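You operate a simulated robot arm through the tools that you are given. There is no shell and no other tool. Be economical: measure what you need, move in short steps, check, and stop when the job is done.

The job below is to be done with a simulated robot arm. You get a single attempt, and the scene is never put back.

Task
Take the carton marked lane on the top of the grading bench and put it away on the trailer deck. Then take the round black cap and leave it on the deck behind the sight glass. Then put the blue square plug on the shelf under the grading bench. Keep to this order. Set down upright: carton marked lane, blue square plug.

Only the result counts: the job must be done as asked and must still hold three seconds after the hand-in. Knocking over, shifting, dropping, spilling or breaking anything else fails it. A push-on lid holds only when it is set on centred and level and pressed home; a screw cap is set on level and turned clockwise until tight.

Robot
A 7-joint arm with a fingered hand on a trunk, on a base that drives. Base frame: it is fixed to the floor where the robot stands at the start and does not move with it; the origin is under the middle of the robot, x ahead of it, y to its left, z up; the surface under the hand at the start is at about z = 0.8. Lengths are in m, angles in degrees, forces in N, time in s.
Its first joint turns from -166.0 to 166.0 degrees. Places, roughly: deck behind the sight glass (13x15 cm) [-2.86, 2.92, 0.84]; round black cap (7x7x2 cm) [0.6, -0.2, 0.8]; shelf under the grading bench [0.9, 0.4, 0.2]; trailer deck [-7.6, 14.6, 1]. Payload 3.7 kg.
Tool frame: the origin (TCP) lies between the finger pads and is the grasp point; the fingertips stand 0.025 m ahead of it; z points along the fingers, y is the line along which they close. The gripper opens to 0.088 m. The gripper's body begins 0.029 m behind the TCP. The gripper is a hand of 5 fingers: y runs from the thumb to the fingers, the wrist lies at [-0.013, -0.106, -0.174] in the tool frame.
Orientation is that of the tool frame in the base frame, as a unit quaternion [w, x, y, z]. With the fingers straight down and the wrist toward the robot, the tool's x, y and z point along [0, 1, 0], [1, 0, 0] and [0, 0, -1] of the base frame.

Tools
- The arm moves only by the tool drive_tool. Its argument "targets" is a list of rows, each a list of 6 numbers: the shift along the tool's x, y, z in m, then the turn, a rotation vector about the tool's x, y, z in degrees. In form: [[tx, ty, tz, ax, ay, az], ...]. A call has 1 to 12 rows; each row shifts and turns the commanded pose from where the row before left it, along the tool's axes as they then stand. Rows are played at 5 a second. More than 0.05 m and 8.6 degrees between two rows, and nothing of the call is played. Where a pose cannot be reached the arm comes as near as it can. A force on the tool above 40 N (or 10 N above the force at the start of the call, whichever is more), or a blocked arm, ends the call early, and 0.2 s more pass. In this call time passes only in rows, and 0.2 s behind the last. The reply holds the time, the measured pose of the TCP, the force on the tool along the base axes, the opening and the grip force, in the units named above and with some noise, with the torque about the TCP (base axes, N m) and any sound that the robot's microphone picked up.
- Cameras (640 x 400 px; columns grow to the right, rows downward): "scene" is now at [0.1884, 0.2053, 1.2927]; the picture's right is [-0.23, -0.97, 0.00], its down [-0.49, 0.11, -0.86] and it looks along [0.84, -0.20, -0.51] (base axes); focal length 257 px, centre (320, 200). "wrist" rides on the gripper at [0.059, -0.079, -0.105] in the tool frame; the picture's right is [-0.73, 0.32, -0.61], its down [-0.62, -0.68, 0.38] and it looks along [-0.29, 0.66, 0.70] (tool axes); focal length 234 px, centre (320, 200). There is no depth. A picture from a camera that has moved, and an enlarged one, comes with that camera's place and axes in the base frame and with its lens.
- camera(camera): a new picture of that camera. It takes no simulated time.
- steer(legs): drives the robot by 1 to 6 legs, each [ahead, left, turn to the left] in m, m and degrees, along the robot's own axes; the way and the turn of a leg run together, so that a leg with both is an arc; at most 1.5 m and 180 degrees a leg. The arm and the cameras ride along, it lands a little off, and it stops where it bumps. It gives what a move gives.
- curl_fingers(index, middle, ring, little, thumb_bend, thumb_turn): sets how far each is bent, from 0 (flat) to 100 (curled in); at 30 the hand is open as for a grip, at 70 the pads meet at the TCP. One left out holds its place. A second passes; each finger stops where it meets its share of the squeeze, and holds until it gets a number again. It is the only way to open and close the hand. It gives what a move gives, with no picture; readings hold the bend of each and the force on index, middle, ring, little, thumb and palm. thumb_turn goes from beside the hand (0) to across from the fingers (100), as for a grip.
- turn_head(pan, tilt): turns the head with the scene camera to pan (to the left, within 120 degrees either way) and tilt (down, from -29 to 69), counted from straight ahead of the robot. It gives what a move gives.
- enlarge(camera, box): a new picture of the part [left, top, right, bottom] of that camera's present view, enlarged. It takes no simulated time.
- close_job(): hands the job in; it is judged then, once.

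Work in short steps. Places have to be worked out from the pictures, the camera data and where the tool is seen: move nearer, look again, correct. Check each grasp and each placing, and mend what went wrong. You have 165 turns and 128 pictures in all, those below and enlarged ones among them. Open the gripper and draw the arm clear of the work before you hand the job in, unless the task says otherwise; then end with one line.

The tools are called after "Emit:" as name(argument=value, ...) on one line, values as JSON. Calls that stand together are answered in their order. drive_tool: Moves the arm, as the interface text tells. Its arguments: {"type":"object","properties":{"targets":{"type":"array"}},"required":["targets"]} The other tools are called the same way: curl_fingers (index, middle, ring, little, thumb_bend, thumb_turn) moves the fingers one by one; steer (legs) drives the base; turn_head (pan, tilt) turns the head that bears the scene camera; camera (camera) takes a picture; enlarge (camera, box) takes an enlarged picture of a part of a camera's view; close_job () hands the job in.

At the start:

```text
time_s: 0.0
tool_pos: [0.781, 0.0385, 1.0764]
ee_rot: [-0.001, 0.707, 0.707, 0.0]
ft_force: [0.3, 0.6, 0.0]
ft_torque: [-0.01, 0.01, -0.02]
grip_width: 0.0876
grasp_force: 0.2
shape: jaw
bend: [30.0, 30.0, 30.0, 30.0, 30.0, 98.0]
finger forces: [0.0, 0.0, 0.1, 0.1, 0.1, 0.1]
robot x, y, heading: [-0.0012, -0.0014, 0.1]
head pan, tilt: [-13.2, 30.3]
```

scene: 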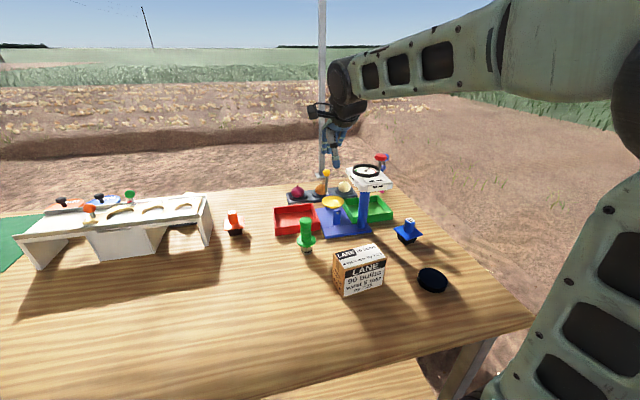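
wrist: 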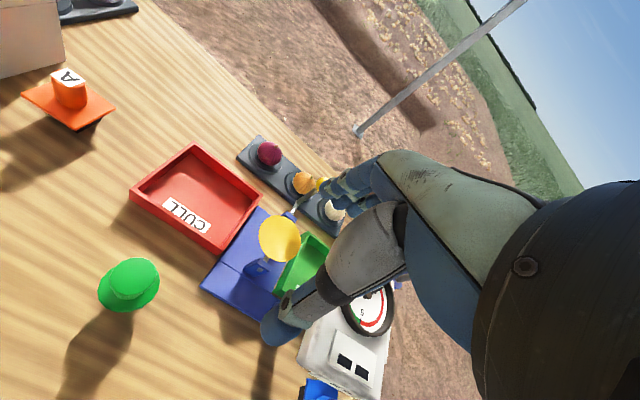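

The carton looks to stand near (0.58, 0.01) and the cap near (0.57, -0.17). I'll enlarge the views to see details.

Emit:
enlarge(camera="scene", box=[200, 150, 480, 325])

Emit:
turn_head(pan=-5, tilt=60)

```text
2.29 times, centred on (340, 238) of scene
camera zoom: at [0.1884, 0.2053, 1.2927], right [-0.23, -0.97, 0.0], down [-0.49, 0.11, -0.86], along [0.84, -0.2, -0.51], focal length 588 px, centre (274, 114)
```

zoom: 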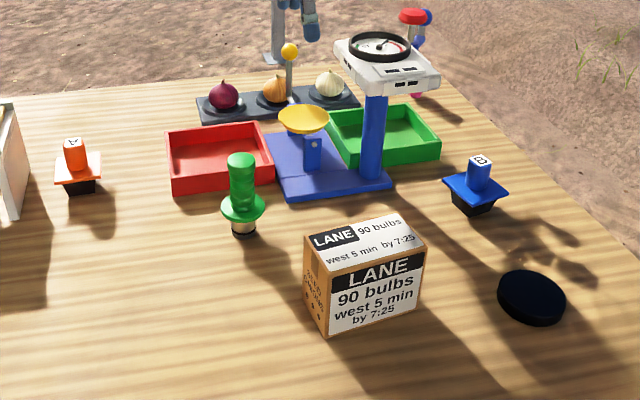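

```text
time_s: 0.9
tool_pos: [0.7803, 0.0378, 1.076]
ee_rot: [0.0, 0.707, 0.707, 0.0]
ft_force: [-0.2, 0.1, 0.3]
ft_torque: [-0.03, 0.0, 0.01]
grip_width: 0.0877
grasp_force: 0.0
shape: jaw
bend: [30.0, 30.0, 30.0, 30.0, 30.0, 98.0]
finger forces: [0.0, 0.0, 0.1, 0.0, 0.1, 0.0]
robot x, y, heading: [0.0012, -0.0023, -0.2]
head pan, tilt: [-5.0, 60.0]
```

Look from above with the head tilted down.

Emit:
camera(camera="scene")

```text
124 pictures are left
camera scene: at [0.1669, 0.2201, 1.2511], right [-0.09, -1.0, 0.0], down [-0.86, 0.08, -0.5], along [0.5, -0.04, -0.87], focal length 257 px, centre (320, 200)
```

scene: 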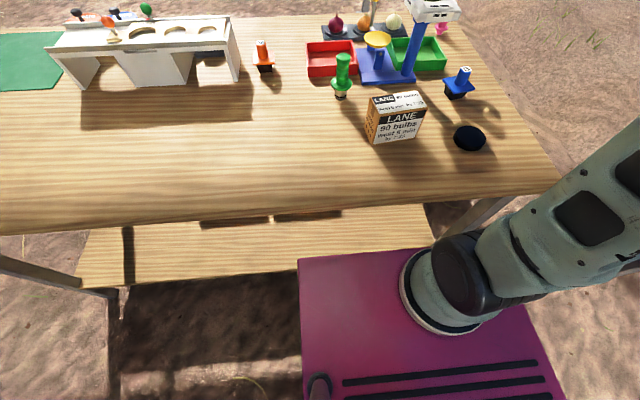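

Enlarging carton and cap for exact measurement.

Emit:
enlarge(camera="scene", box=[320, 50, 500, 162])

```text
3.56 times, centred on (410, 106) of scene
camera zoom: at [0.1669, 0.2201, 1.2511], right [-0.09, -1.0, 0.0], down [-0.86, 0.08, -0.5], along [0.5, -0.04, -0.87], focal length 914 px, centre (0, 534)
```

zoom: 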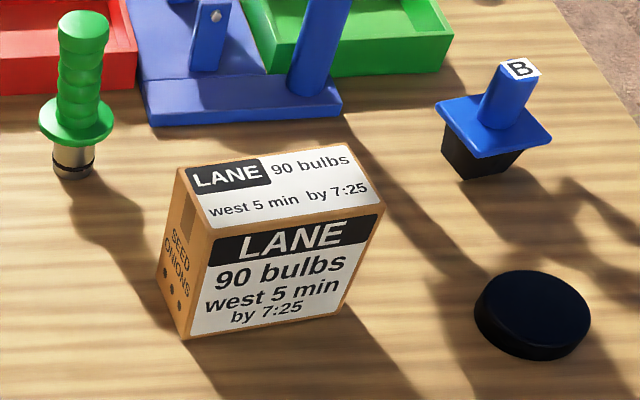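

I compute carton centre ≈ (0.596, 0.018), about 0.108 × 0.06 × 0.084 m, yawed about +7.5°. Moving over it at height.

Emit:
drive_tool(targets=[[-0.005, -0.046, 0, 0, 0, 0], [-0.005, -0.046, 0, 0, 0, 0], [-0.005, -0.046, 0, 0, 0, 0], [-0.005, -0.046, 0, 0, 0, 0], [0, 0, 0, 0, 0, -7.5], [0, 0, 0.04, 0, 0, 0], [0, 0, 0.04, 0, 0, 0]])

Emit:
camera(camera="wrist")

Emit:
camera(camera="scene")

```text
time_s: 2.5
tool_pos: [0.5931, 0.0179, 0.9982]
ee_rot: [0.0, 0.659, 0.752, -0.001]
ft_force: [-0.3, 0.3, 0.7]
ft_torque: [0.01, -0.02, 0.02]
grip_width: 0.0878
grasp_force: 0.1
shape: jaw
bend: [30.0, 30.0, 30.0, 30.0, 30.0, 98.0]
finger forces: [0.0, 0.0, 0.0, 0.1, 0.0, 0.1]
robot x, y, heading: [0.0019, 0.0001, 0.1]
head pan, tilt: [-5.0, 60.0]
```

```text
122 pictures are left
camera wrist: at [0.5063, 0.0663, 1.102], right [0.41, -0.68, 0.61], down [-0.59, -0.71, -0.38], along [0.69, -0.2, -0.7], focal length 234 px, centre (320, 200)
```

wrist: 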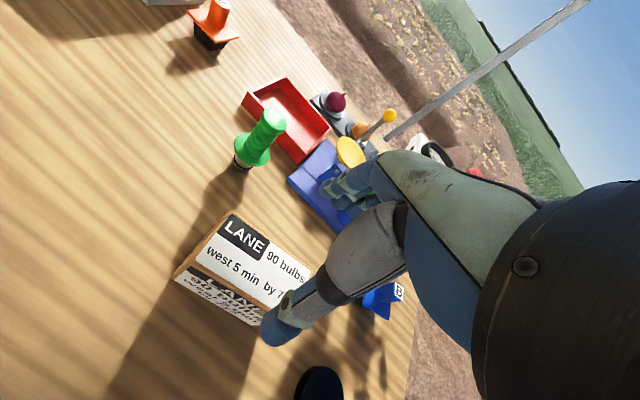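

```text
121 pictures are left
camera scene: at [0.1668, 0.2201, 1.2511], right [-0.09, -1.0, 0.0], down [-0.86, 0.08, -0.5], along [0.5, -0.04, -0.87], focal length 257 px, centre (320, 200)
```

scene: 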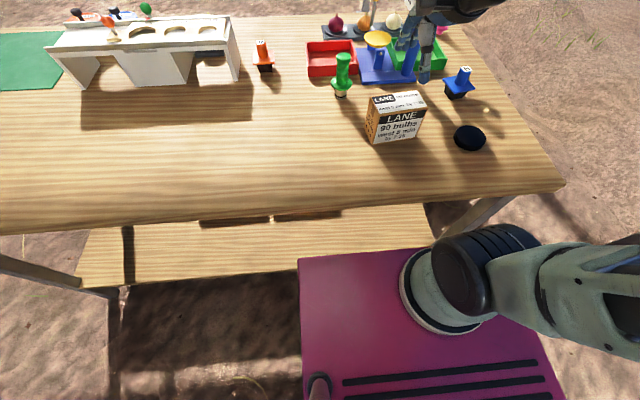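

The wrist picture confirms the carton's corner to within a few mm. Descend to z ≈ 0.866 and grip.

Emit:
drive_tool(targets=[[0, 0.003, 0.04, 0, 0, 0], [0, 0, 0.04, 0, 0, 0], [0, 0, 0.03, 0, 0, 0], [0, 0, 0.022, 0, 0, 0]])

Emit:
enlarge(camera="scene", box=[320, 30, 500, 142])

Emit:
camera(camera="wrist")

```text
time_s: 3.5
tool_pos: [0.6047, 0.0163, 0.8713]
ee_rot: [-0.001, 0.66, 0.752, 0.0]
ft_force: [-2.8, -0.2, 3.2]
ft_torque: [0.01, 0.06, 0.0]
grip_width: 0.0882
grasp_force: 0.1
shape: jaw
bend: [30.0, 30.0, 30.0, 30.0, 29.0, 97.0]
finger forces: [0.0, 0.1, 0.0, 0.0, 4.0, 0.1]
out of reach, approached as far as the arm can: row 4
robot x, y, heading: [0.0033, -0.0008, -0.1]
head pan, tilt: [-5.0, 60.0]
```

```text
3.56 times, centred on (410, 86) of scene
camera zoom: at [0.1666, 0.22, 1.2511], right [-0.09, -1.0, 0.0], down [-0.86, 0.08, -0.5], along [0.5, -0.04, -0.87], focal length 914 px, centre (0, 605)
```

zoom: 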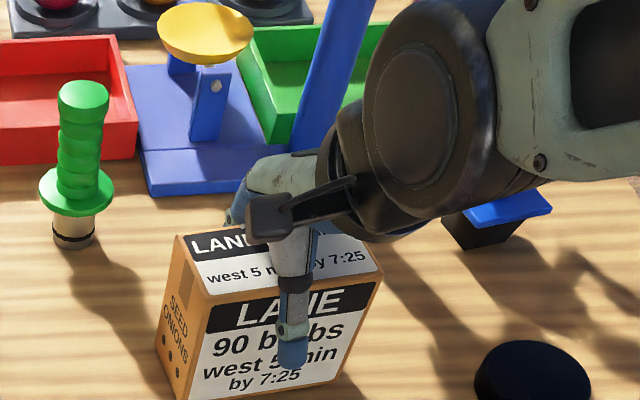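

```text
119 pictures are left
camera wrist: at [0.5183, 0.0661, 0.9763], right [0.42, -0.68, 0.61], down [-0.59, -0.71, -0.38], along [0.69, -0.2, -0.7], focal length 234 px, centre (320, 200)
```

wrist: 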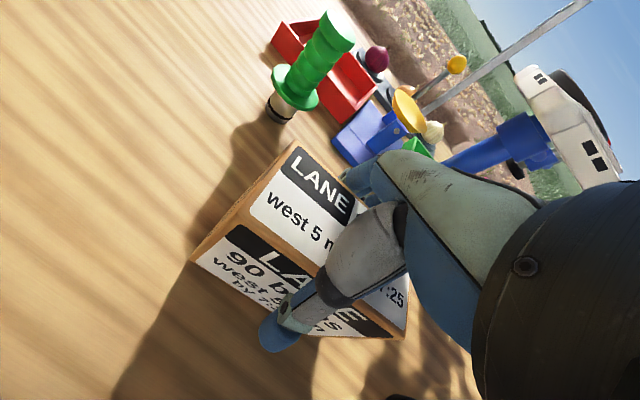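

The last row was beyond reach and drifted x so the thumb touches. Rise a little back to a reachable pose.

Emit:
drive_tool(targets=[[0, -0.003, -0.012, 0, 0, 0]])

```text
time_s: 4.0
tool_pos: [0.6023, 0.0183, 0.8834]
ee_rot: [-0.001, 0.66, 0.752, 0.0]
ft_force: [0.3, -0.6, 0.2]
ft_torque: [0.02, 0.0, 0.01]
grip_width: 0.0878
grasp_force: 0.1
shape: jaw
bend: [30.0, 30.0, 30.0, 30.0, 30.0, 97.0]
finger forces: [0.0, 0.0, 0.0, 0.1, 0.0, 0.0]
robot x, y, heading: [0.0027, 0.0008, -0.0]
head pan, tilt: [-5.0, 60.0]
```

Free again; try a small shift to centre and slightly lower.

Emit:
drive_tool(targets=[[0, -0.005, 0.004, 0, 0, 0], [0, 0, 0.006, 0, 0, 0]])

```text
time_s: 4.5
tool_pos: [0.6007, 0.0199, 0.875]
ee_rot: [-0.001, 0.659, 0.752, -0.001]
ft_force: [1.3, -0.6, 1.3]
ft_torque: [0.02, -0.02, 0.02]
grip_width: 0.0878
grasp_force: 0.1
shape: jaw
bend: [30.0, 30.0, 30.0, 30.0, 30.0, 97.0]
finger forces: [1.0, 0.1, 0.0, 0.0, 0.0, 0.0]
out of reach, approached as far as the arm can: row 2
robot x, y, heading: [0.0014, -0.0006, 0.2]
head pan, tilt: [-5.0, 60.0]
```

Good enough: TCP z 0.875, fingertips reach ~0.85. Close the fingers.

Emit:
curl_fingers(index=70, middle=70, ring=70, little=70, thumb_bend=70)

Emit:
camera(camera="wrist")

Emit:
enlarge(camera="scene", box=[320, 30, 500, 142])

```text
time_s: 5.5
tool_pos: [0.6013, 0.0199, 0.8768]
ee_rot: [0.0, 0.659, 0.752, 0.0]
ft_force: [4.8, 2.9, 9.5]
ft_torque: [-0.02, -0.67, 0.17]
grip_width: 0.0551
grasp_force: 39.9
shape: fingers
bend: [43.0, 53.0, 54.0, 59.0, 56.0, 91.0]
finger forces: [15.3, 7.8, 8.0, 11.2, 38.0, 0.1]
robot x, y, heading: [-0.0003, -0.0001, 0.3]
head pan, tilt: [-5.0, 60.0]
```

```text
118 pictures are left
camera wrist: at [0.5138, 0.0683, 0.9814], right [0.42, -0.68, 0.61], down [-0.59, -0.71, -0.38], along [0.69, -0.2, -0.7], focal length 234 px, centre (320, 200)
```

wrist: 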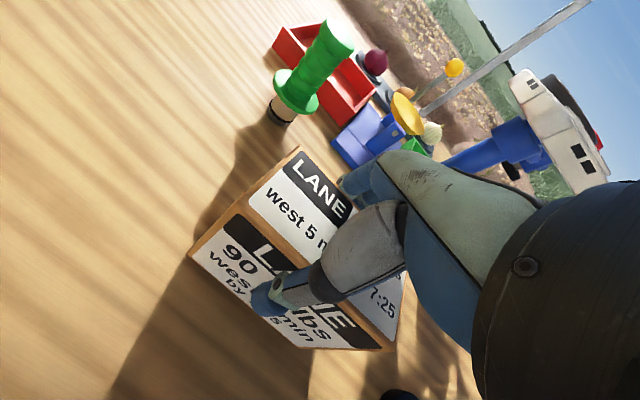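

```text
3.56 times, centred on (410, 86) of scene
camera zoom: at [0.1668, 0.2202, 1.2511], right [-0.09, -1.0, 0.0], down [-0.86, 0.08, -0.5], along [0.5, -0.04, -0.87], focal length 914 px, centre (0, 605)
```

zoom: 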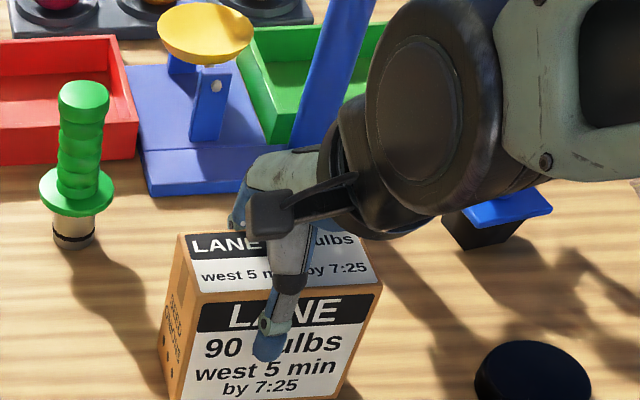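

Held with 40 N, all fingers in contact. Lift straight up.

Emit:
drive_tool(targets=[[0, 0, -0.01, 0, 0, 0], [0, 0, -0.03, 0, 0, 0], [0, 0, -0.04, 0, 0, 0], [0, 0, -0.04, 0, 0, 0], [0, 0, -0.04, 0, 0, 0], [0, 0, -0.04, 0, 0, 0]])

Emit:
camera(camera="wrist")

Emit:
camera(camera="scene")

```text
time_s: 7.0
tool_pos: [0.6025, 0.0192, 1.0754]
ee_rot: [0.001, 0.659, 0.752, 0.001]
ft_force: [-0.5, 0.2, -4.6]
ft_torque: [-0.03, -0.06, 0.01]
grip_width: 0.0546
grasp_force: 36.0
shape: fingers
bend: [44.0, 54.0, 55.0, 60.0, 56.0, 91.0]
finger forces: [12.9, 6.5, 6.8, 9.6, 36.3, 0.0]
robot x, y, heading: [-0.0033, 0.0003, -0.1]
head pan, tilt: [-5.0, 60.0]
```

```text
116 pictures are left
camera wrist: at [0.5155, 0.0676, 1.1803], right [0.41, -0.68, 0.61], down [-0.59, -0.71, -0.38], along [0.69, -0.2, -0.7], focal length 234 px, centre (320, 200)
```

wrist: 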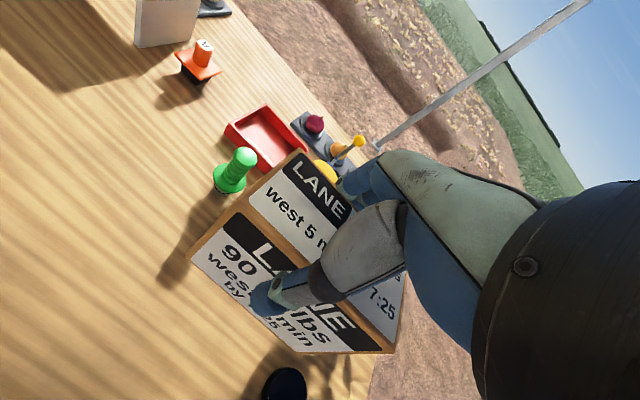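

```text
115 pictures are left
camera scene: at [0.167, 0.2201, 1.2511], right [-0.09, -1.0, 0.0], down [-0.86, 0.08, -0.5], along [0.5, -0.04, -0.87], focal length 257 px, centre (320, 200)
```

scene: 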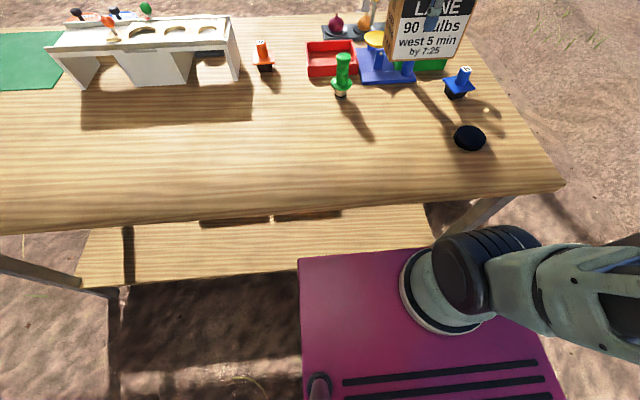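

Carton is held securely and level. Look around to the left and behind for a route.

Emit:
turn_head(pan=115, tilt=10)

Emit:
camera(camera="scene")

Emit:
turn_head(pan=60, tilt=15)

Emit:
camera(camera="scene")

```text
time_s: 8.9
tool_pos: [0.603, 0.0196, 1.0748]
ee_rot: [0.0, 0.659, 0.752, 0.0]
ft_force: [0.3, -0.6, -3.9]
ft_torque: [-0.03, -0.03, 0.01]
grip_width: 0.0546
grasp_force: 35.7
shape: fingers
bend: [44.0, 54.0, 55.0, 60.0, 56.0, 91.0]
finger forces: [12.9, 6.4, 6.8, 9.6, 36.2, 0.0]
robot x, y, heading: [0.0007, -0.001, -0.1]
head pan, tilt: [115.0, 10.0]
```

```text
114 pictures are left
camera scene: at [0.0613, 0.3102, 1.3255], right [0.91, 0.42, 0.0], down [0.07, -0.16, -0.98], along [-0.42, 0.89, -0.17], focal length 257 px, centre (320, 200)
```

scene: 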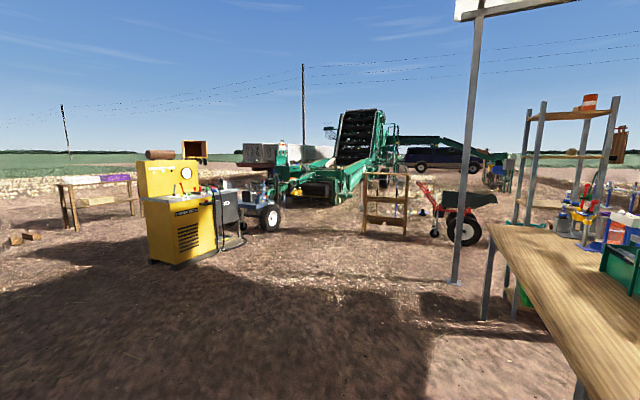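

```text
time_s: 10.2
tool_pos: [0.602, 0.0198, 1.0733]
ee_rot: [-0.001, 0.659, 0.752, 0.0]
ft_force: [1.1, 0.7, -4.3]
ft_torque: [0.01, -0.04, 0.01]
grip_width: 0.0548
grasp_force: 35.7
shape: fingers
bend: [44.0, 54.0, 55.0, 60.0, 56.0, 91.0]
finger forces: [12.7, 6.4, 6.8, 9.4, 36.2, 0.1]
robot x, y, heading: [0.0001, -0.0006, -0.2]
head pan, tilt: [60.0, 15.0]
```

```text
113 pictures are left
camera scene: at [0.1472, 0.3068, 1.3174], right [0.87, -0.5, 0.0], down [-0.13, -0.22, -0.97], along [0.48, 0.84, -0.26], focal length 257 px, centre (320, 200)
```

scene: 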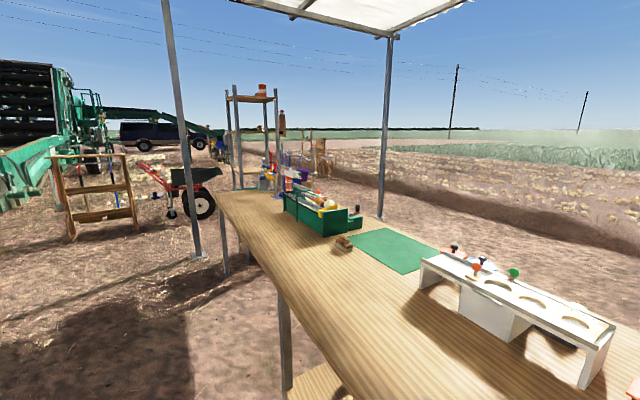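

The yellow machine is the sight-glass place; the trailer is behind the green harvester. Enlarge toward it.

Emit:
turn_head(pan=115, tilt=10)

Emit:
enlarge(camera="scene", box=[220, 100, 380, 200])

Emit:
enlarge(camera="scene", box=[380, 130, 540, 230])

Emit:
enlarge(camera="scene", box=[130, 130, 290, 270])

```text
time_s: 11.4
tool_pos: [0.6027, 0.0192, 1.075]
ee_rot: [0.0, 0.66, 0.751, 0.0]
ft_force: [0.2, 1.7, -5.1]
ft_torque: [0.02, -0.05, 0.02]
grip_width: 0.0545
grasp_force: 35.6
shape: fingers
bend: [44.0, 54.0, 55.0, 60.0, 56.0, 91.0]
finger forces: [12.7, 6.5, 6.8, 9.5, 36.3, 0.0]
robot x, y, heading: [-0.0008, -0.0006, 0.0]
head pan, tilt: [115.0, 10.0]
```

```text
4.00 times, centred on (300, 150) of scene
camera zoom: at [0.0613, 0.3102, 1.3255], right [0.91, 0.42, 0.0], down [0.07, -0.16, -0.98], along [-0.42, 0.89, -0.17], focal length 1028 px, centre (400, 400)
```

zoom: 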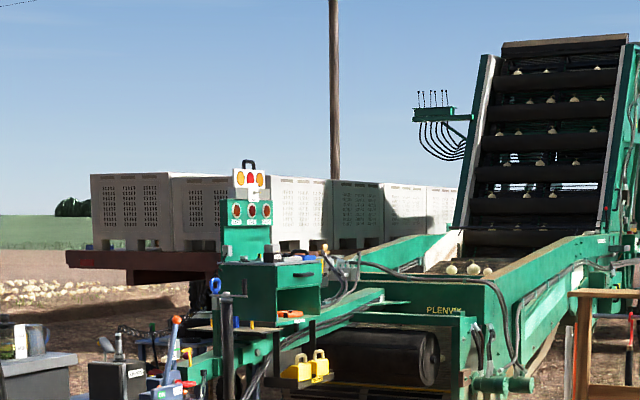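

```text
4.00 times, centred on (460, 180) of scene
camera zoom: at [0.0613, 0.3102, 1.3255], right [0.91, 0.42, 0.0], down [0.07, -0.16, -0.98], along [-0.42, 0.89, -0.17], focal length 1028 px, centre (-240, 280)
```

zoom: 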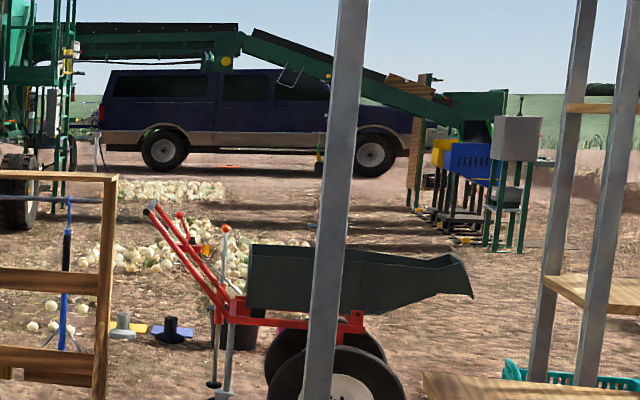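

```text
2.86 times, centred on (210, 200) of scene
camera zoom: at [0.0613, 0.3102, 1.3255], right [0.91, 0.42, 0.0], down [0.07, -0.16, -0.98], along [-0.42, 0.89, -0.17], focal length 734 px, centre (634, 200)
```

zoom: 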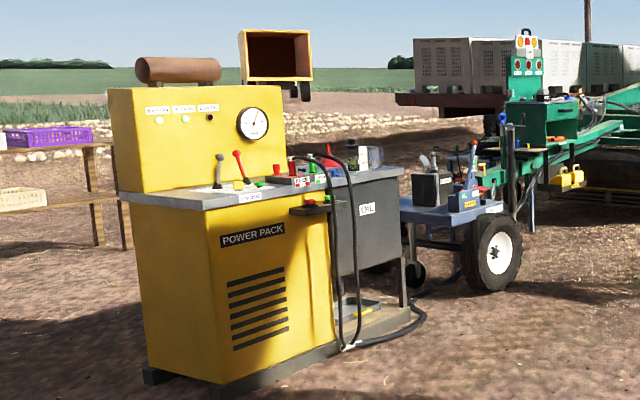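

Plan: back off from the bench, turn around, go west then north between the power pack and the wooden table. First leg set.

Emit:
steer(legs=[[-1.2, 0, 0], [0, 0, 160], [1.5, 0, 0]])

Emit:
turn_head(pan=-30, tilt=10)

Emit:
camera(camera="scene")

```text
time_s: 30.6
tool_pos: [-3.0291, 0.8815, 1.0741]
ee_rot: [0.0, -0.579, 0.815, 0.001]
ft_force: [0.2, -0.9, -4.4]
ft_torque: [0.02, 0.05, 0.01]
grip_width: 0.0536
grasp_force: 32.2
shape: fingers
bend: [45.0, 55.0, 56.0, 60.0, 56.0, 91.0]
finger forces: [11.2, 5.8, 6.4, 8.6, 32.5, 0.0]
robot x, y, heading: [-2.4847, 0.6252, 153.0]
head pan, tilt: [115.0, 10.0]
```

```text
time_s: 32.9
tool_pos: [-3.0307, 0.8808, 1.0739]
ee_rot: [0.0, -0.578, 0.816, 0.0]
ft_force: [-0.3, -0.3, -4.4]
ft_torque: [-0.01, 0.04, -0.04]
grip_width: 0.0537
grasp_force: 32.4
shape: fingers
bend: [45.0, 55.0, 56.0, 60.0, 56.0, 91.0]
finger forces: [11.3, 5.8, 6.5, 8.6, 32.5, 0.0]
robot x, y, heading: [-2.4863, 0.6221, 152.8]
head pan, tilt: [-30.0, 10.0]
```

```text
109 pictures are left
camera scene: at [-2.7247, 0.5495, 1.3255], right [0.84, 0.55, 0.0], down [0.1, -0.15, -0.98], along [-0.54, 0.82, -0.17], focal length 257 px, centre (320, 200)
```

scene: 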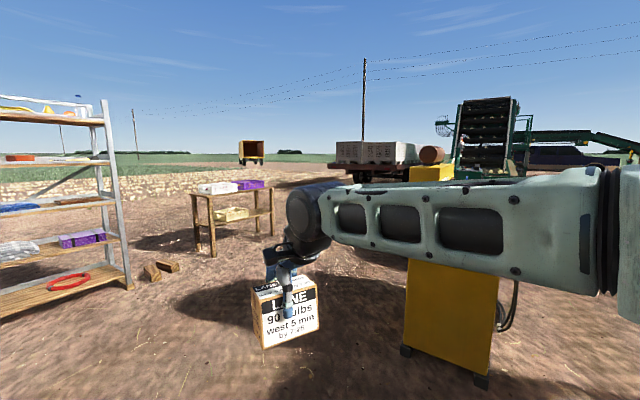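

Robot at (-2.49, 0.62), heading 153°. The gap between the table (x≈-5.7) and the power pack (x≈-3.2) centres on x≈-4.4; drive there, turn north.

Emit:
steer(legs=[[1.5, 0, 0], [0.5, 0, 0], [0, 0, -58], [1.5, 0, 0]])

Emit:
turn_head(pan=10, tilt=10)

Emit:
camera(camera="scene")

```text
time_s: 52.3
tool_pos: [-4.6233, 3.6075, 1.0752]
ee_rot: [0.0, -0.157, 0.988, 0.001]
ft_force: [-0.2, -0.4, -5.0]
ft_torque: [0.05, 0.0, -0.01]
grip_width: 0.0535
grasp_force: 31.4
shape: fingers
bend: [45.0, 55.0, 56.0, 61.0, 56.0, 91.0]
finger forces: [10.9, 5.8, 6.2, 8.3, 31.0, 0.0]
robot x, y, heading: [-4.4947, 3.0203, 100.4]
head pan, tilt: [-30.0, 10.0]
```

```text
time_s: 53.4
tool_pos: [-4.6232, 3.6069, 1.0743]
ee_rot: [-0.001, -0.158, 0.988, 0.0]
ft_force: [0.2, -0.2, -4.7]
ft_torque: [0.07, 0.03, -0.01]
grip_width: 0.0534
grasp_force: 31.1
shape: fingers
bend: [45.0, 55.0, 56.0, 61.0, 56.0, 91.0]
finger forces: [11.0, 5.9, 6.2, 8.4, 31.1, 0.2]
robot x, y, heading: [-4.4931, 3.0191, 100.7]
head pan, tilt: [10.0, 10.0]
```

```text
108 pictures are left
camera scene: at [-4.7654, 3.1644, 1.3255], right [0.94, 0.35, 0.0], down [0.06, -0.16, -0.98], along [-0.35, 0.92, -0.17], focal length 257 px, centre (320, 200)
```

scene: 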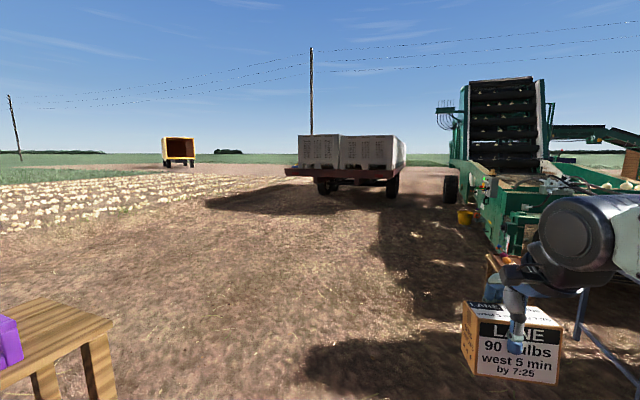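

Trailer end is visible ahead, about 6-7 m. Continue north, then turn slightly left toward it.

Emit:
steer(legs=[[1.5, 0, 0], [0, 0, 20], [1.5, 0, 0], [1.0, 0, 0]])

Emit:
camera(camera="scene")

```text
time_s: 73.6
tool_pos: [-6.3945, 7.1272, 1.075]
ee_rot: [0.001, -0.32, 0.947, 0.0]
ft_force: [-0.7, -0.2, -4.6]
ft_torque: [0.0, 0.0, -0.02]
grip_width: 0.0534
grasp_force: 29.9
shape: fingers
bend: [45.0, 55.0, 56.0, 61.0, 56.0, 91.0]
finger forces: [11.1, 5.8, 6.2, 8.2, 30.7, 0.0]
robot x, y, heading: [-6.0813, 6.6136, 119.8]
head pan, tilt: [10.0, 10.0]
```

```text
107 pictures are left
camera scene: at [-6.3841, 6.6626, 1.3255], right [0.77, 0.64, 0.0], down [0.11, -0.13, -0.98], along [-0.63, 0.76, -0.17], focal length 257 px, centre (320, 200)
```

scene: 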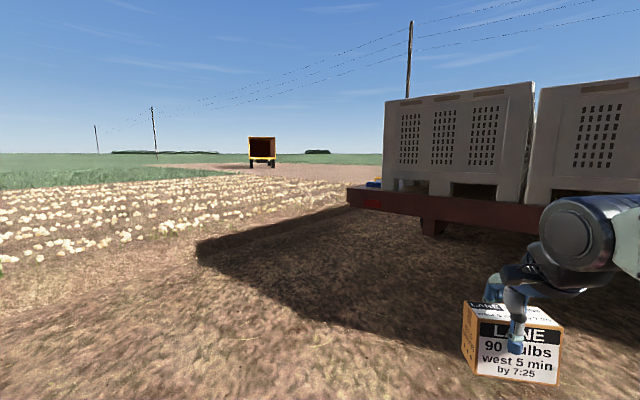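

Now close to the trailer's end. Look closely at the deck; something blue sits on its corner.

Emit:
turn_head(pan=-20, tilt=15)

Emit:
camera(camera="scene")

Emit:
enlarge(camera="scene", box=[80, 100, 400, 300])

```text
time_s: 74.6
tool_pos: [-6.3969, 7.1283, 1.0753]
ee_rot: [-0.001, -0.319, 0.948, 0.0]
ft_force: [-0.4, 0.1, -4.3]
ft_torque: [0.0, -0.03, 0.0]
grip_width: 0.0533
grasp_force: 31.0
shape: fingers
bend: [45.0, 55.0, 56.0, 61.0, 56.0, 91.0]
finger forces: [11.0, 5.7, 6.1, 8.1, 30.6, 0.1]
robot x, y, heading: [-6.0776, 6.6137, 120.0]
head pan, tilt: [-20.0, 15.0]
```

```text
106 pictures are left
camera scene: at [-6.3406, 6.6832, 1.3174], right [0.99, 0.17, 0.0], down [0.04, -0.26, -0.97], along [-0.16, 0.95, -0.26], focal length 257 px, centre (320, 200)
```

scene: 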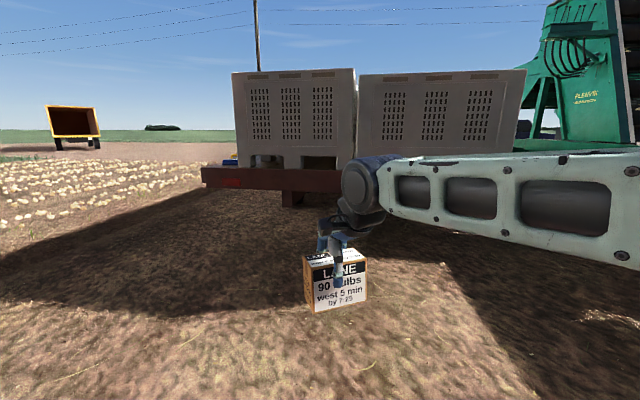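

```text
2.00 times, centred on (240, 200) of scene
camera zoom: at [-6.3406, 6.6832, 1.3174], right [0.99, 0.17, 0.0], down [0.04, -0.26, -0.97], along [-0.16, 0.95, -0.26], focal length 514 px, centre (480, 200)
```

zoom: 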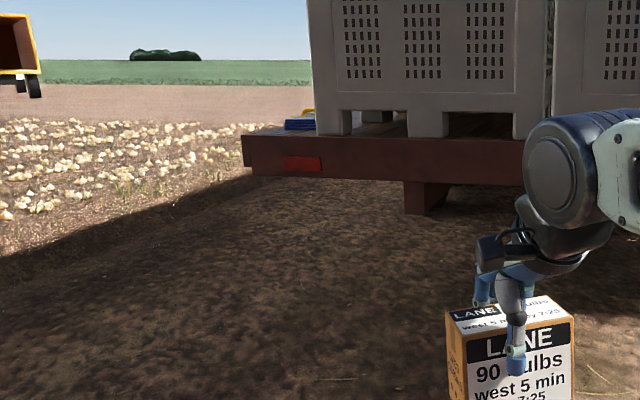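

The deck has a free strip on the trailer's west side (left). Move round toward the south-west corner and look.

Emit:
steer(legs=[[0, 0, 40], [1.5, 0, 0], [1.5, 0, 0], [0, 0, -85]])

Emit:
turn_head(pan=0, tilt=15)

Emit:
camera(camera="scene")

```text
time_s: 94.5
tool_pos: [-8.771, 8.2359, 1.075]
ee_rot: [0.0, 0.061, 0.998, 0.0]
ft_force: [0.1, -0.2, -5.6]
ft_torque: [0.04, 0.04, 0.0]
grip_width: 0.0526
grasp_force: 29.2
shape: fingers
bend: [46.0, 56.0, 57.0, 61.0, 56.0, 91.0]
finger forces: [10.4, 5.4, 5.9, 7.5, 28.5, 0.0]
robot x, y, heading: [-8.8981, 7.6501, 75.4]
head pan, tilt: [-20.0, 15.0]
```

```text
time_s: 95.4
tool_pos: [-8.7712, 8.2367, 1.0756]
ee_rot: [0.0, 0.06, 0.998, 0.0]
ft_force: [0.0, 1.0, -3.7]
ft_torque: [0.02, 0.03, -0.01]
grip_width: 0.0528
grasp_force: 28.4
shape: fingers
bend: [46.0, 56.0, 57.0, 61.0, 56.0, 91.0]
finger forces: [10.4, 5.4, 5.9, 7.5, 28.5, 0.0]
robot x, y, heading: [-8.9021, 7.651, 75.5]
head pan, tilt: [0.0, 15.0]
```

```text
104 pictures are left
camera scene: at [-9.0708, 7.8932, 1.3174], right [0.97, -0.25, 0.0], down [-0.06, -0.25, -0.97], along [0.24, 0.94, -0.26], focal length 257 px, centre (320, 200)
```

scene: 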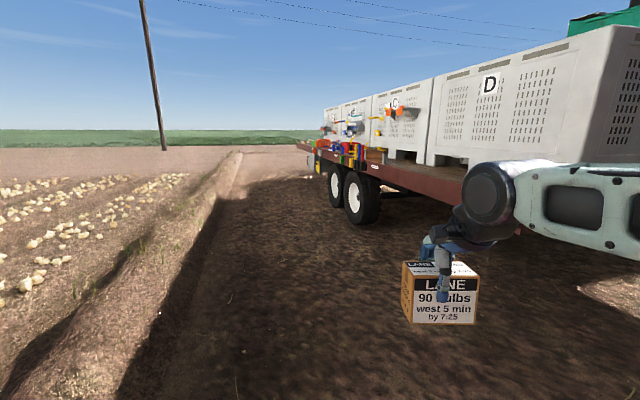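

Refresh the squeeze and enlarge the west side of the trailer.

Emit:
curl_fingers(index=72, middle=72, ring=72, little=72, thumb_bend=70)

Emit:
enlarge(camera="scene", box=[280, 80, 480, 205])

```text
time_s: 96.4
tool_pos: [-8.77, 8.2375, 1.0752]
ee_rot: [-0.001, 0.061, 0.998, 0.0]
ft_force: [0.1, 0.8, -3.8]
ft_torque: [0.05, -0.01, 0.0]
grip_width: 0.0544
grasp_force: 36.5
shape: fingers
bend: [45.0, 57.0, 58.0, 60.0, 52.0, 90.0]
finger forces: [12.4, 7.2, 7.9, 9.4, 36.2, 0.0]
robot x, y, heading: [-8.901, 7.6489, 75.7]
head pan, tilt: [0.0, 15.0]
```

```text
3.20 times, centred on (380, 142) of scene
camera zoom: at [-9.0709, 7.8932, 1.3174], right [0.97, -0.25, 0.0], down [-0.06, -0.25, -0.97], along [0.24, 0.94, -0.26], focal length 822 px, centre (128, 384)
```

zoom: 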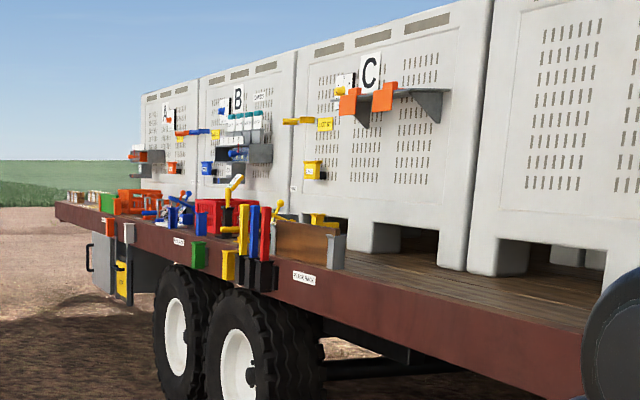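

The given trailer-deck spot matches the deck's far west strip, where small cartons already stand. Drive north along x≈-9.1.

Emit:
steer(legs=[[0, 0, 14.5], [1.5, 0.2, 0], [1.5, 0, 0], [1.0, 0, 0]])

Emit:
camera(camera="scene")

```text
refused: leg 2 is longer than a leg can be; nothing moved
```

```text
102 pictures are left
camera scene: at [-9.0709, 7.8932, 1.3174], right [0.97, -0.25, 0.0], down [-0.06, -0.25, -0.97], along [0.24, 0.94, -0.26], focal length 257 px, centre (320, 200)
```

scene: 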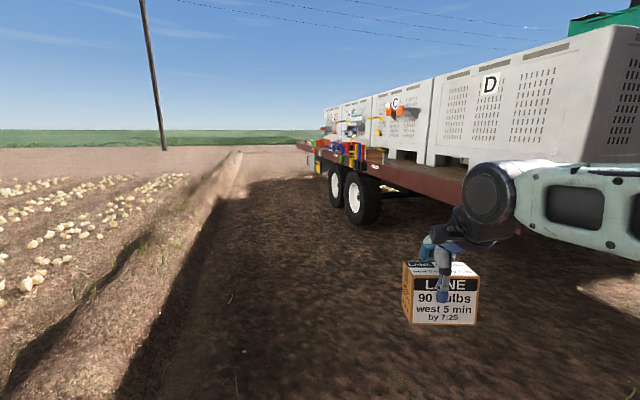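

Leg 2 was slightly over-long; resend shorter.

Emit:
steer(legs=[[0, 0, 14.5], [1.4, 0.3, 0], [1.5, 0, 0], [1.2, 0, 0]])

Emit:
turn_head(pan=-25, tilt=15)

Emit:
camera(camera="scene")

```text
time_s: 117.1
tool_pos: [-9.1436, 12.3518, 1.0744]
ee_rot: [0.0, -0.055, 0.998, 0.0]
ft_force: [0.9, 0.0, -4.1]
ft_torque: [0.04, 0.03, 0.02]
grip_width: 0.0543
grasp_force: 36.0
shape: fingers
bend: [45.0, 57.0, 58.0, 60.0, 52.0, 90.0]
finger forces: [12.5, 6.8, 7.8, 9.2, 35.9, 0.0]
robot x, y, heading: [-9.1334, 11.7481, 88.6]
head pan, tilt: [0.0, 15.0]
```

```text
time_s: 118.0
tool_pos: [-9.1426, 12.3517, 1.0746]
ee_rot: [0.0, -0.055, 0.998, 0.0]
ft_force: [0.0, 0.0, -4.8]
ft_torque: [0.03, -0.02, 0.0]
grip_width: 0.0541
grasp_force: 35.8
shape: fingers
bend: [45.0, 57.0, 58.0, 60.0, 52.0, 90.0]
finger forces: [12.5, 6.8, 7.9, 9.2, 35.9, 0.0]
robot x, y, heading: [-9.1374, 11.7465, 88.8]
head pan, tilt: [-25.0, 15.0]
```

```text
101 pictures are left
camera scene: at [-9.3178, 11.9396, 1.3174], right [0.9, -0.44, 0.0], down [-0.11, -0.23, -0.97], along [0.43, 0.87, -0.26], focal length 257 px, centre (320, 200)
```

scene: 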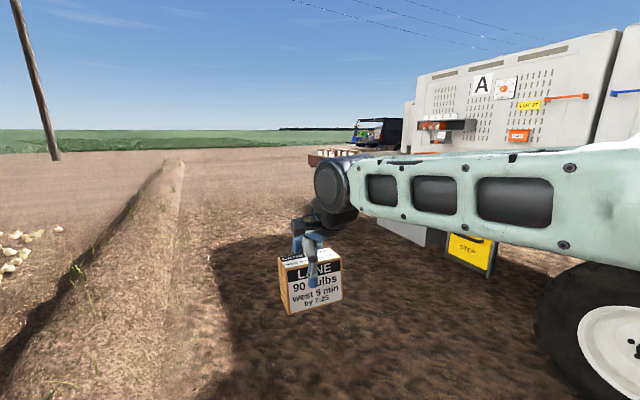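

Continue to y≈14.5, then face the trailer (east).

Emit:
steer(legs=[[1.45, 0, 0], [1.3, 0, 0], [0, 0, -88]])

Emit:
turn_head(pan=0, tilt=25)

Emit:
camera(camera="scene")

```text
time_s: 135.2
tool_pos: [-8.4914, 14.5528, 1.0736]
ee_rot: [0.0, 0.656, 0.755, 0.0]
ft_force: [-0.3, 0.4, -4.5]
ft_torque: [0.02, -0.03, -0.01]
grip_width: 0.054
grasp_force: 34.2
shape: fingers
bend: [45.0, 57.0, 59.0, 61.0, 52.0, 90.0]
finger forces: [11.4, 6.7, 7.5, 8.7, 33.7, 0.0]
robot x, y, heading: [-9.0938, 14.5303, 0.6]
head pan, tilt: [-25.0, 15.0]
```

```text
time_s: 136.1
tool_pos: [-8.4924, 14.5525, 1.0746]
ee_rot: [0.0, 0.656, 0.755, 0.0]
ft_force: [-0.1, 0.0, -4.5]
ft_torque: [0.05, -0.03, 0.01]
grip_width: 0.0538
grasp_force: 34.3
shape: fingers
bend: [45.0, 57.0, 59.0, 61.0, 52.0, 90.0]
finger forces: [11.4, 6.7, 7.4, 8.7, 33.6, 0.0]
robot x, y, heading: [-9.0953, 14.5263, 0.6]
head pan, tilt: [0.0, 25.0]
```

```text
100 pictures are left
camera scene: at [-8.9025, 14.756, 1.3012], right [0.01, -1.0, 0.0], down [-0.42, 0.0, -0.91], along [0.91, 0.01, -0.42], focal length 257 px, centre (320, 200)
```

scene: 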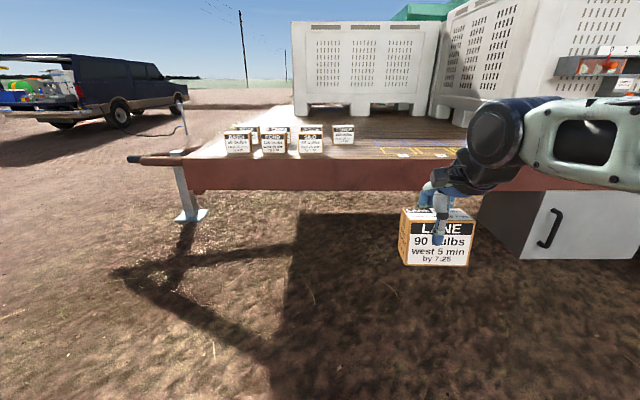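

Deck surface is visible with existing cartons and tape marks. Enlarge.

Emit:
enlarge(camera="scene", box=[210, 100, 490, 210])

```text
2.29 times, centred on (350, 155) of scene
camera zoom: at [-8.9025, 14.756, 1.3012], right [0.01, -1.0, 0.0], down [-0.42, 0.0, -0.91], along [0.91, 0.01, -0.42], focal length 588 px, centre (251, 303)
```

zoom: 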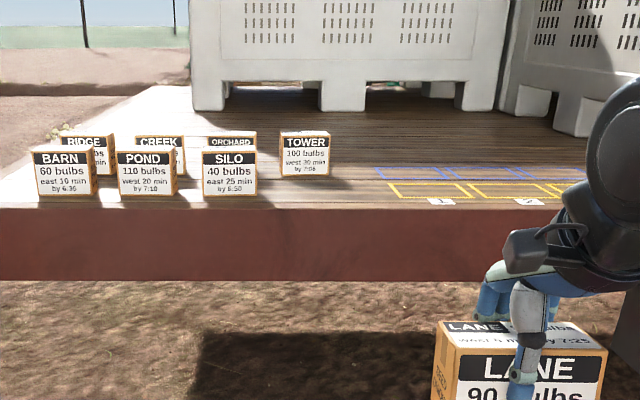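

There are numbered yellow and blue slots to the right. Look that way.

Emit:
turn_head(pan=-35, tilt=25)

Emit:
camera(camera="scene")

Emit:
camera(camera="wrist")

```text
time_s: 137.1
tool_pos: [-8.491, 14.5532, 1.0745]
ee_rot: [0.0, 0.656, 0.755, 0.0]
ft_force: [0.5, -0.5, -4.2]
ft_torque: [0.03, -0.06, 0.02]
grip_width: 0.0538
grasp_force: 34.1
shape: fingers
bend: [45.0, 57.0, 59.0, 61.0, 52.0, 90.0]
finger forces: [11.4, 6.7, 7.5, 8.6, 33.6, 0.0]
robot x, y, heading: [-9.0955, 14.5299, 0.2]
head pan, tilt: [-35.0, 25.0]
```

```text
98 pictures are left
camera scene: at [-8.9186, 14.7032, 1.3011], right [-0.57, -0.82, 0.0], down [-0.35, 0.24, -0.91], along [0.75, -0.51, -0.42], focal length 257 px, centre (320, 200)
```

scene: 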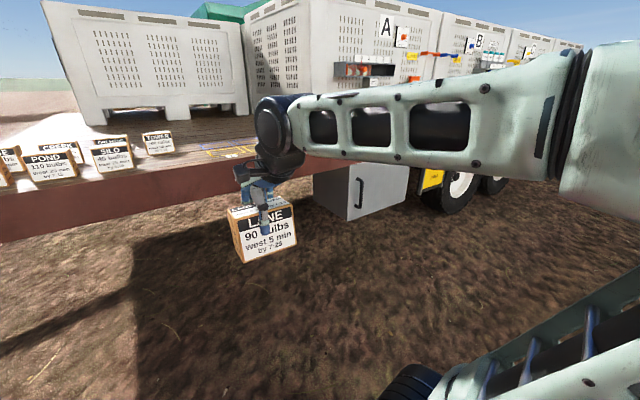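

```text
97 pictures are left
camera wrist: at [-8.5784, 14.6005, 1.1798], right [0.42, -0.67, 0.61], down [-0.59, -0.71, -0.38], along [0.69, -0.2, -0.7], focal length 234 px, centre (320, 200)
```

wrist: 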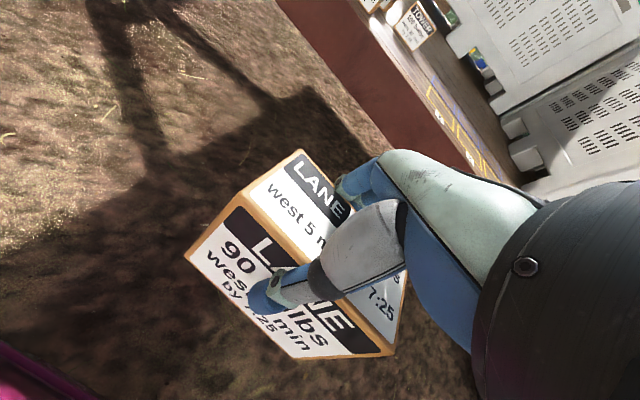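

There is a clear patch between SILO/TOWER and slot 1, around (-7.69, 14.61), which matches the given place. Raise the carton before driving in.

Emit:
drive_tool(targets=[[0, 0, -0.04, 0, 0, 0], [0, 0, -0.04, 0, 0, 0], [0, 0, -0.04, 0, 0, 0]])

Emit:
steer(legs=[[0.5, 0, 0]])

Emit:
turn_head(pan=-10, tilt=35)

Emit:
camera(camera="scene")

```text
time_s: 137.9
tool_pos: [-8.4901, 14.552, 1.1941]
ee_rot: [0.0, 0.655, 0.755, -0.001]
ft_force: [-0.4, -0.9, -4.4]
ft_torque: [0.05, -0.03, -0.05]
grip_width: 0.0535
grasp_force: 34.1
shape: fingers
bend: [45.0, 58.0, 59.0, 61.0, 52.0, 90.0]
finger forces: [11.3, 6.7, 7.5, 8.6, 33.5, 0.1]
robot x, y, heading: [-9.0958, 14.5293, 0.5]
head pan, tilt: [-35.0, 25.0]
```

```text
time_s: 140.8
tool_pos: [-7.9886, 14.5486, 1.1945]
ee_rot: [-0.001, 0.659, 0.752, 0.001]
ft_force: [-0.7, 0.6, -4.0]
ft_torque: [0.03, -0.05, 0.01]
grip_width: 0.0536
grasp_force: 33.4
shape: fingers
bend: [45.0, 58.0, 59.0, 61.0, 52.0, 90.0]
finger forces: [11.3, 6.7, 7.5, 8.7, 33.4, 0.0]
robot x, y, heading: [-8.5945, 14.5295, -0.2]
head pan, tilt: [-35.0, 25.0]
```

```text
time_s: 141.7
tool_pos: [-7.9881, 14.5494, 1.1927]
ee_rot: [0.0, 0.659, 0.752, 0.0]
ft_force: [0.1, -0.5, -4.8]
ft_torque: [0.08, -0.08, -0.02]
grip_width: 0.0536
grasp_force: 34.0
shape: fingers
bend: [45.0, 58.0, 59.0, 61.0, 52.0, 90.0]
finger forces: [11.4, 6.6, 7.4, 8.7, 33.4, 0.0]
robot x, y, heading: [-8.5931, 14.5321, -0.0]
head pan, tilt: [-10.0, 35.0]
```

```text
96 pictures are left
camera scene: at [-8.4043, 14.7409, 1.2854], right [-0.18, -0.98, 0.0], down [-0.56, 0.1, -0.82], along [0.81, -0.14, -0.57], focal length 257 px, centre (320, 200)
```

scene: 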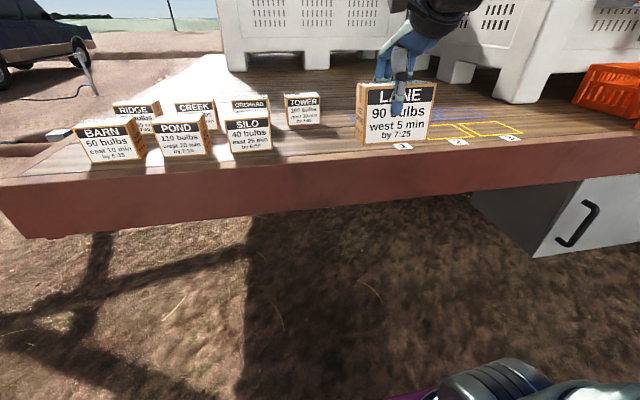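

Target TCP ≈ (-7.70, 14.61). Move over at height (reach ≈ 0.89 from axis).

Emit:
drive_tool(targets=[[0.0033, 0.042, 0, 0, 0, 0], [0.0033, 0.042, 0, 0, 0, 0], [0.0033, 0.042, 0, 0, 0, 0], [0.0033, 0.042, 0, 0, 0, 0], [0.0033, 0.042, 0, 0, 0, 0], [0.0033, 0.042, 0, 0, 0, 0], [0.0033, 0.042, 0, 0, 0, 0]])

Emit:
camera(camera="scene")

Emit:
camera(camera="wrist")

```text
time_s: 143.3
tool_pos: [-7.7001, 14.6101, 1.1943]
ee_rot: [0.0, 0.66, 0.751, 0.0]
ft_force: [-0.1, -0.9, -2.8]
ft_torque: [0.01, -0.05, 0.02]
grip_width: 0.0534
grasp_force: 33.6
shape: fingers
bend: [45.0, 58.0, 59.0, 61.0, 52.0, 90.0]
finger forces: [11.7, 6.4, 7.3, 8.5, 33.6, 0.1]
robot x, y, heading: [-8.5903, 14.5299, 0.1]
head pan, tilt: [-10.0, 35.0]
```

```text
95 pictures are left
camera scene: at [-8.4047, 14.7409, 1.2854], right [-0.17, -0.98, 0.0], down [-0.56, 0.1, -0.82], along [0.81, -0.14, -0.57], focal length 257 px, centre (320, 200)
```

scene: 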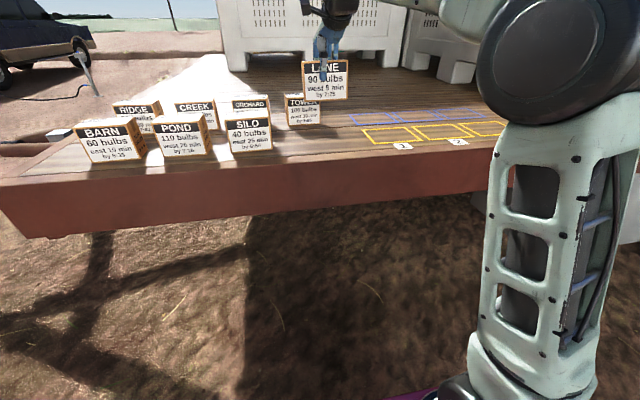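

```text
94 pictures are left
camera wrist: at [-7.7877, 14.6576, 1.2993], right [0.41, -0.68, 0.61], down [-0.59, -0.71, -0.38], along [0.69, -0.2, -0.7], focal length 234 px, centre (320, 200)
```

wrist: 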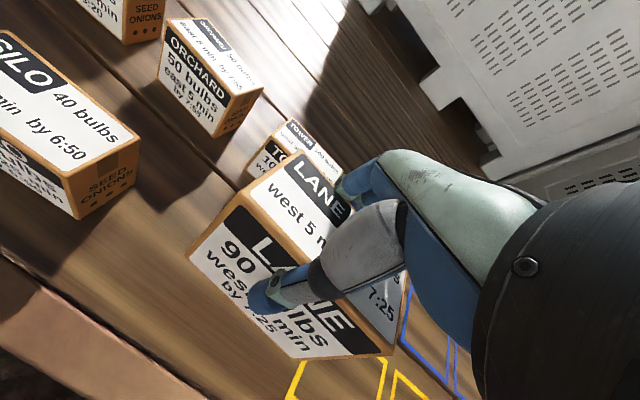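

Clear below (neighbours ≥8 cm away). Descend 0.10 m, then feel for the deck.

Emit:
drive_tool(targets=[[0, 0, 0.03, 0, 0, 0], [0, 0, 0.03, 0, 0, 0], [0, 0, 0.02, 0, 0, 0], [0, 0, 0.01, 0, 0, 0]])

Emit:
enlarge(camera="scene", box=[200, 40, 440, 190])

Emit:
camera(camera="wrist")

```text
time_s: 144.3
tool_pos: [-7.7026, 14.612, 1.1035]
ee_rot: [0.0, 0.659, 0.752, 0.0]
ft_force: [0.9, 0.2, -5.3]
ft_torque: [0.01, -0.07, 0.01]
grip_width: 0.0535
grasp_force: 33.5
shape: fingers
bend: [45.0, 58.0, 59.0, 61.0, 52.0, 90.0]
finger forces: [11.7, 6.5, 7.2, 8.5, 33.5, 0.0]
robot x, y, heading: [-8.5903, 14.5317, -0.0]
head pan, tilt: [-10.0, 35.0]
```

```text
2.67 times, centred on (320, 115) of scene
camera zoom: at [-8.4043, 14.741, 1.2854], right [-0.17, -0.98, 0.0], down [-0.56, 0.1, -0.82], along [0.81, -0.14, -0.57], focal length 685 px, centre (320, 427)
```

zoom: 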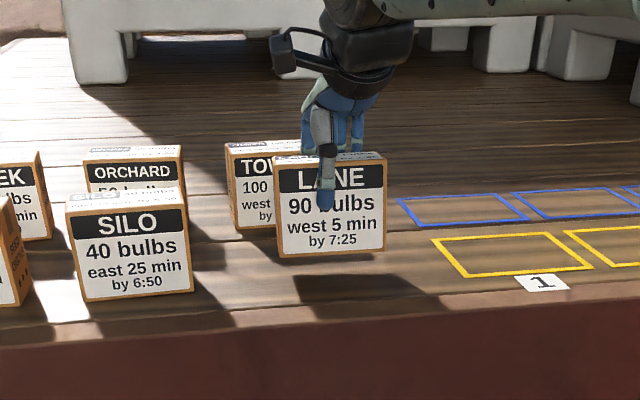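

```text
92 pictures are left
camera wrist: at [-7.7878, 14.6598, 1.2084], right [0.41, -0.68, 0.61], down [-0.59, -0.71, -0.38], along [0.69, -0.2, -0.7], focal length 234 px, centre (320, 200)
```

wrist: 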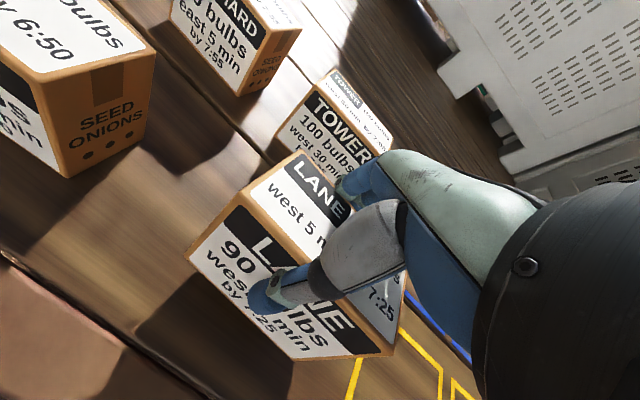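

Still above the deck, spacing good. Step down carefully until contact.

Emit:
drive_tool(targets=[[0, 0, 0.008, 0, 0, 0], [0, 0, 0.006, 0, 0, 0], [0, 0, 0.005, 0, 0, 0]])

```text
time_s: 145.1
tool_pos: [-7.6996, 14.6103, 1.0849]
ee_rot: [0.0, 0.659, 0.752, 0.0]
ft_force: [0.3, -0.6, -3.9]
ft_torque: [0.0, -0.01, -0.02]
grip_width: 0.0536
grasp_force: 34.0
shape: fingers
bend: [45.0, 58.0, 59.0, 61.0, 52.0, 90.0]
finger forces: [11.7, 6.5, 7.3, 8.5, 33.3, 0.0]
robot x, y, heading: [-8.5919, 14.532, -0.1]
head pan, tilt: [-10.0, 35.0]
```

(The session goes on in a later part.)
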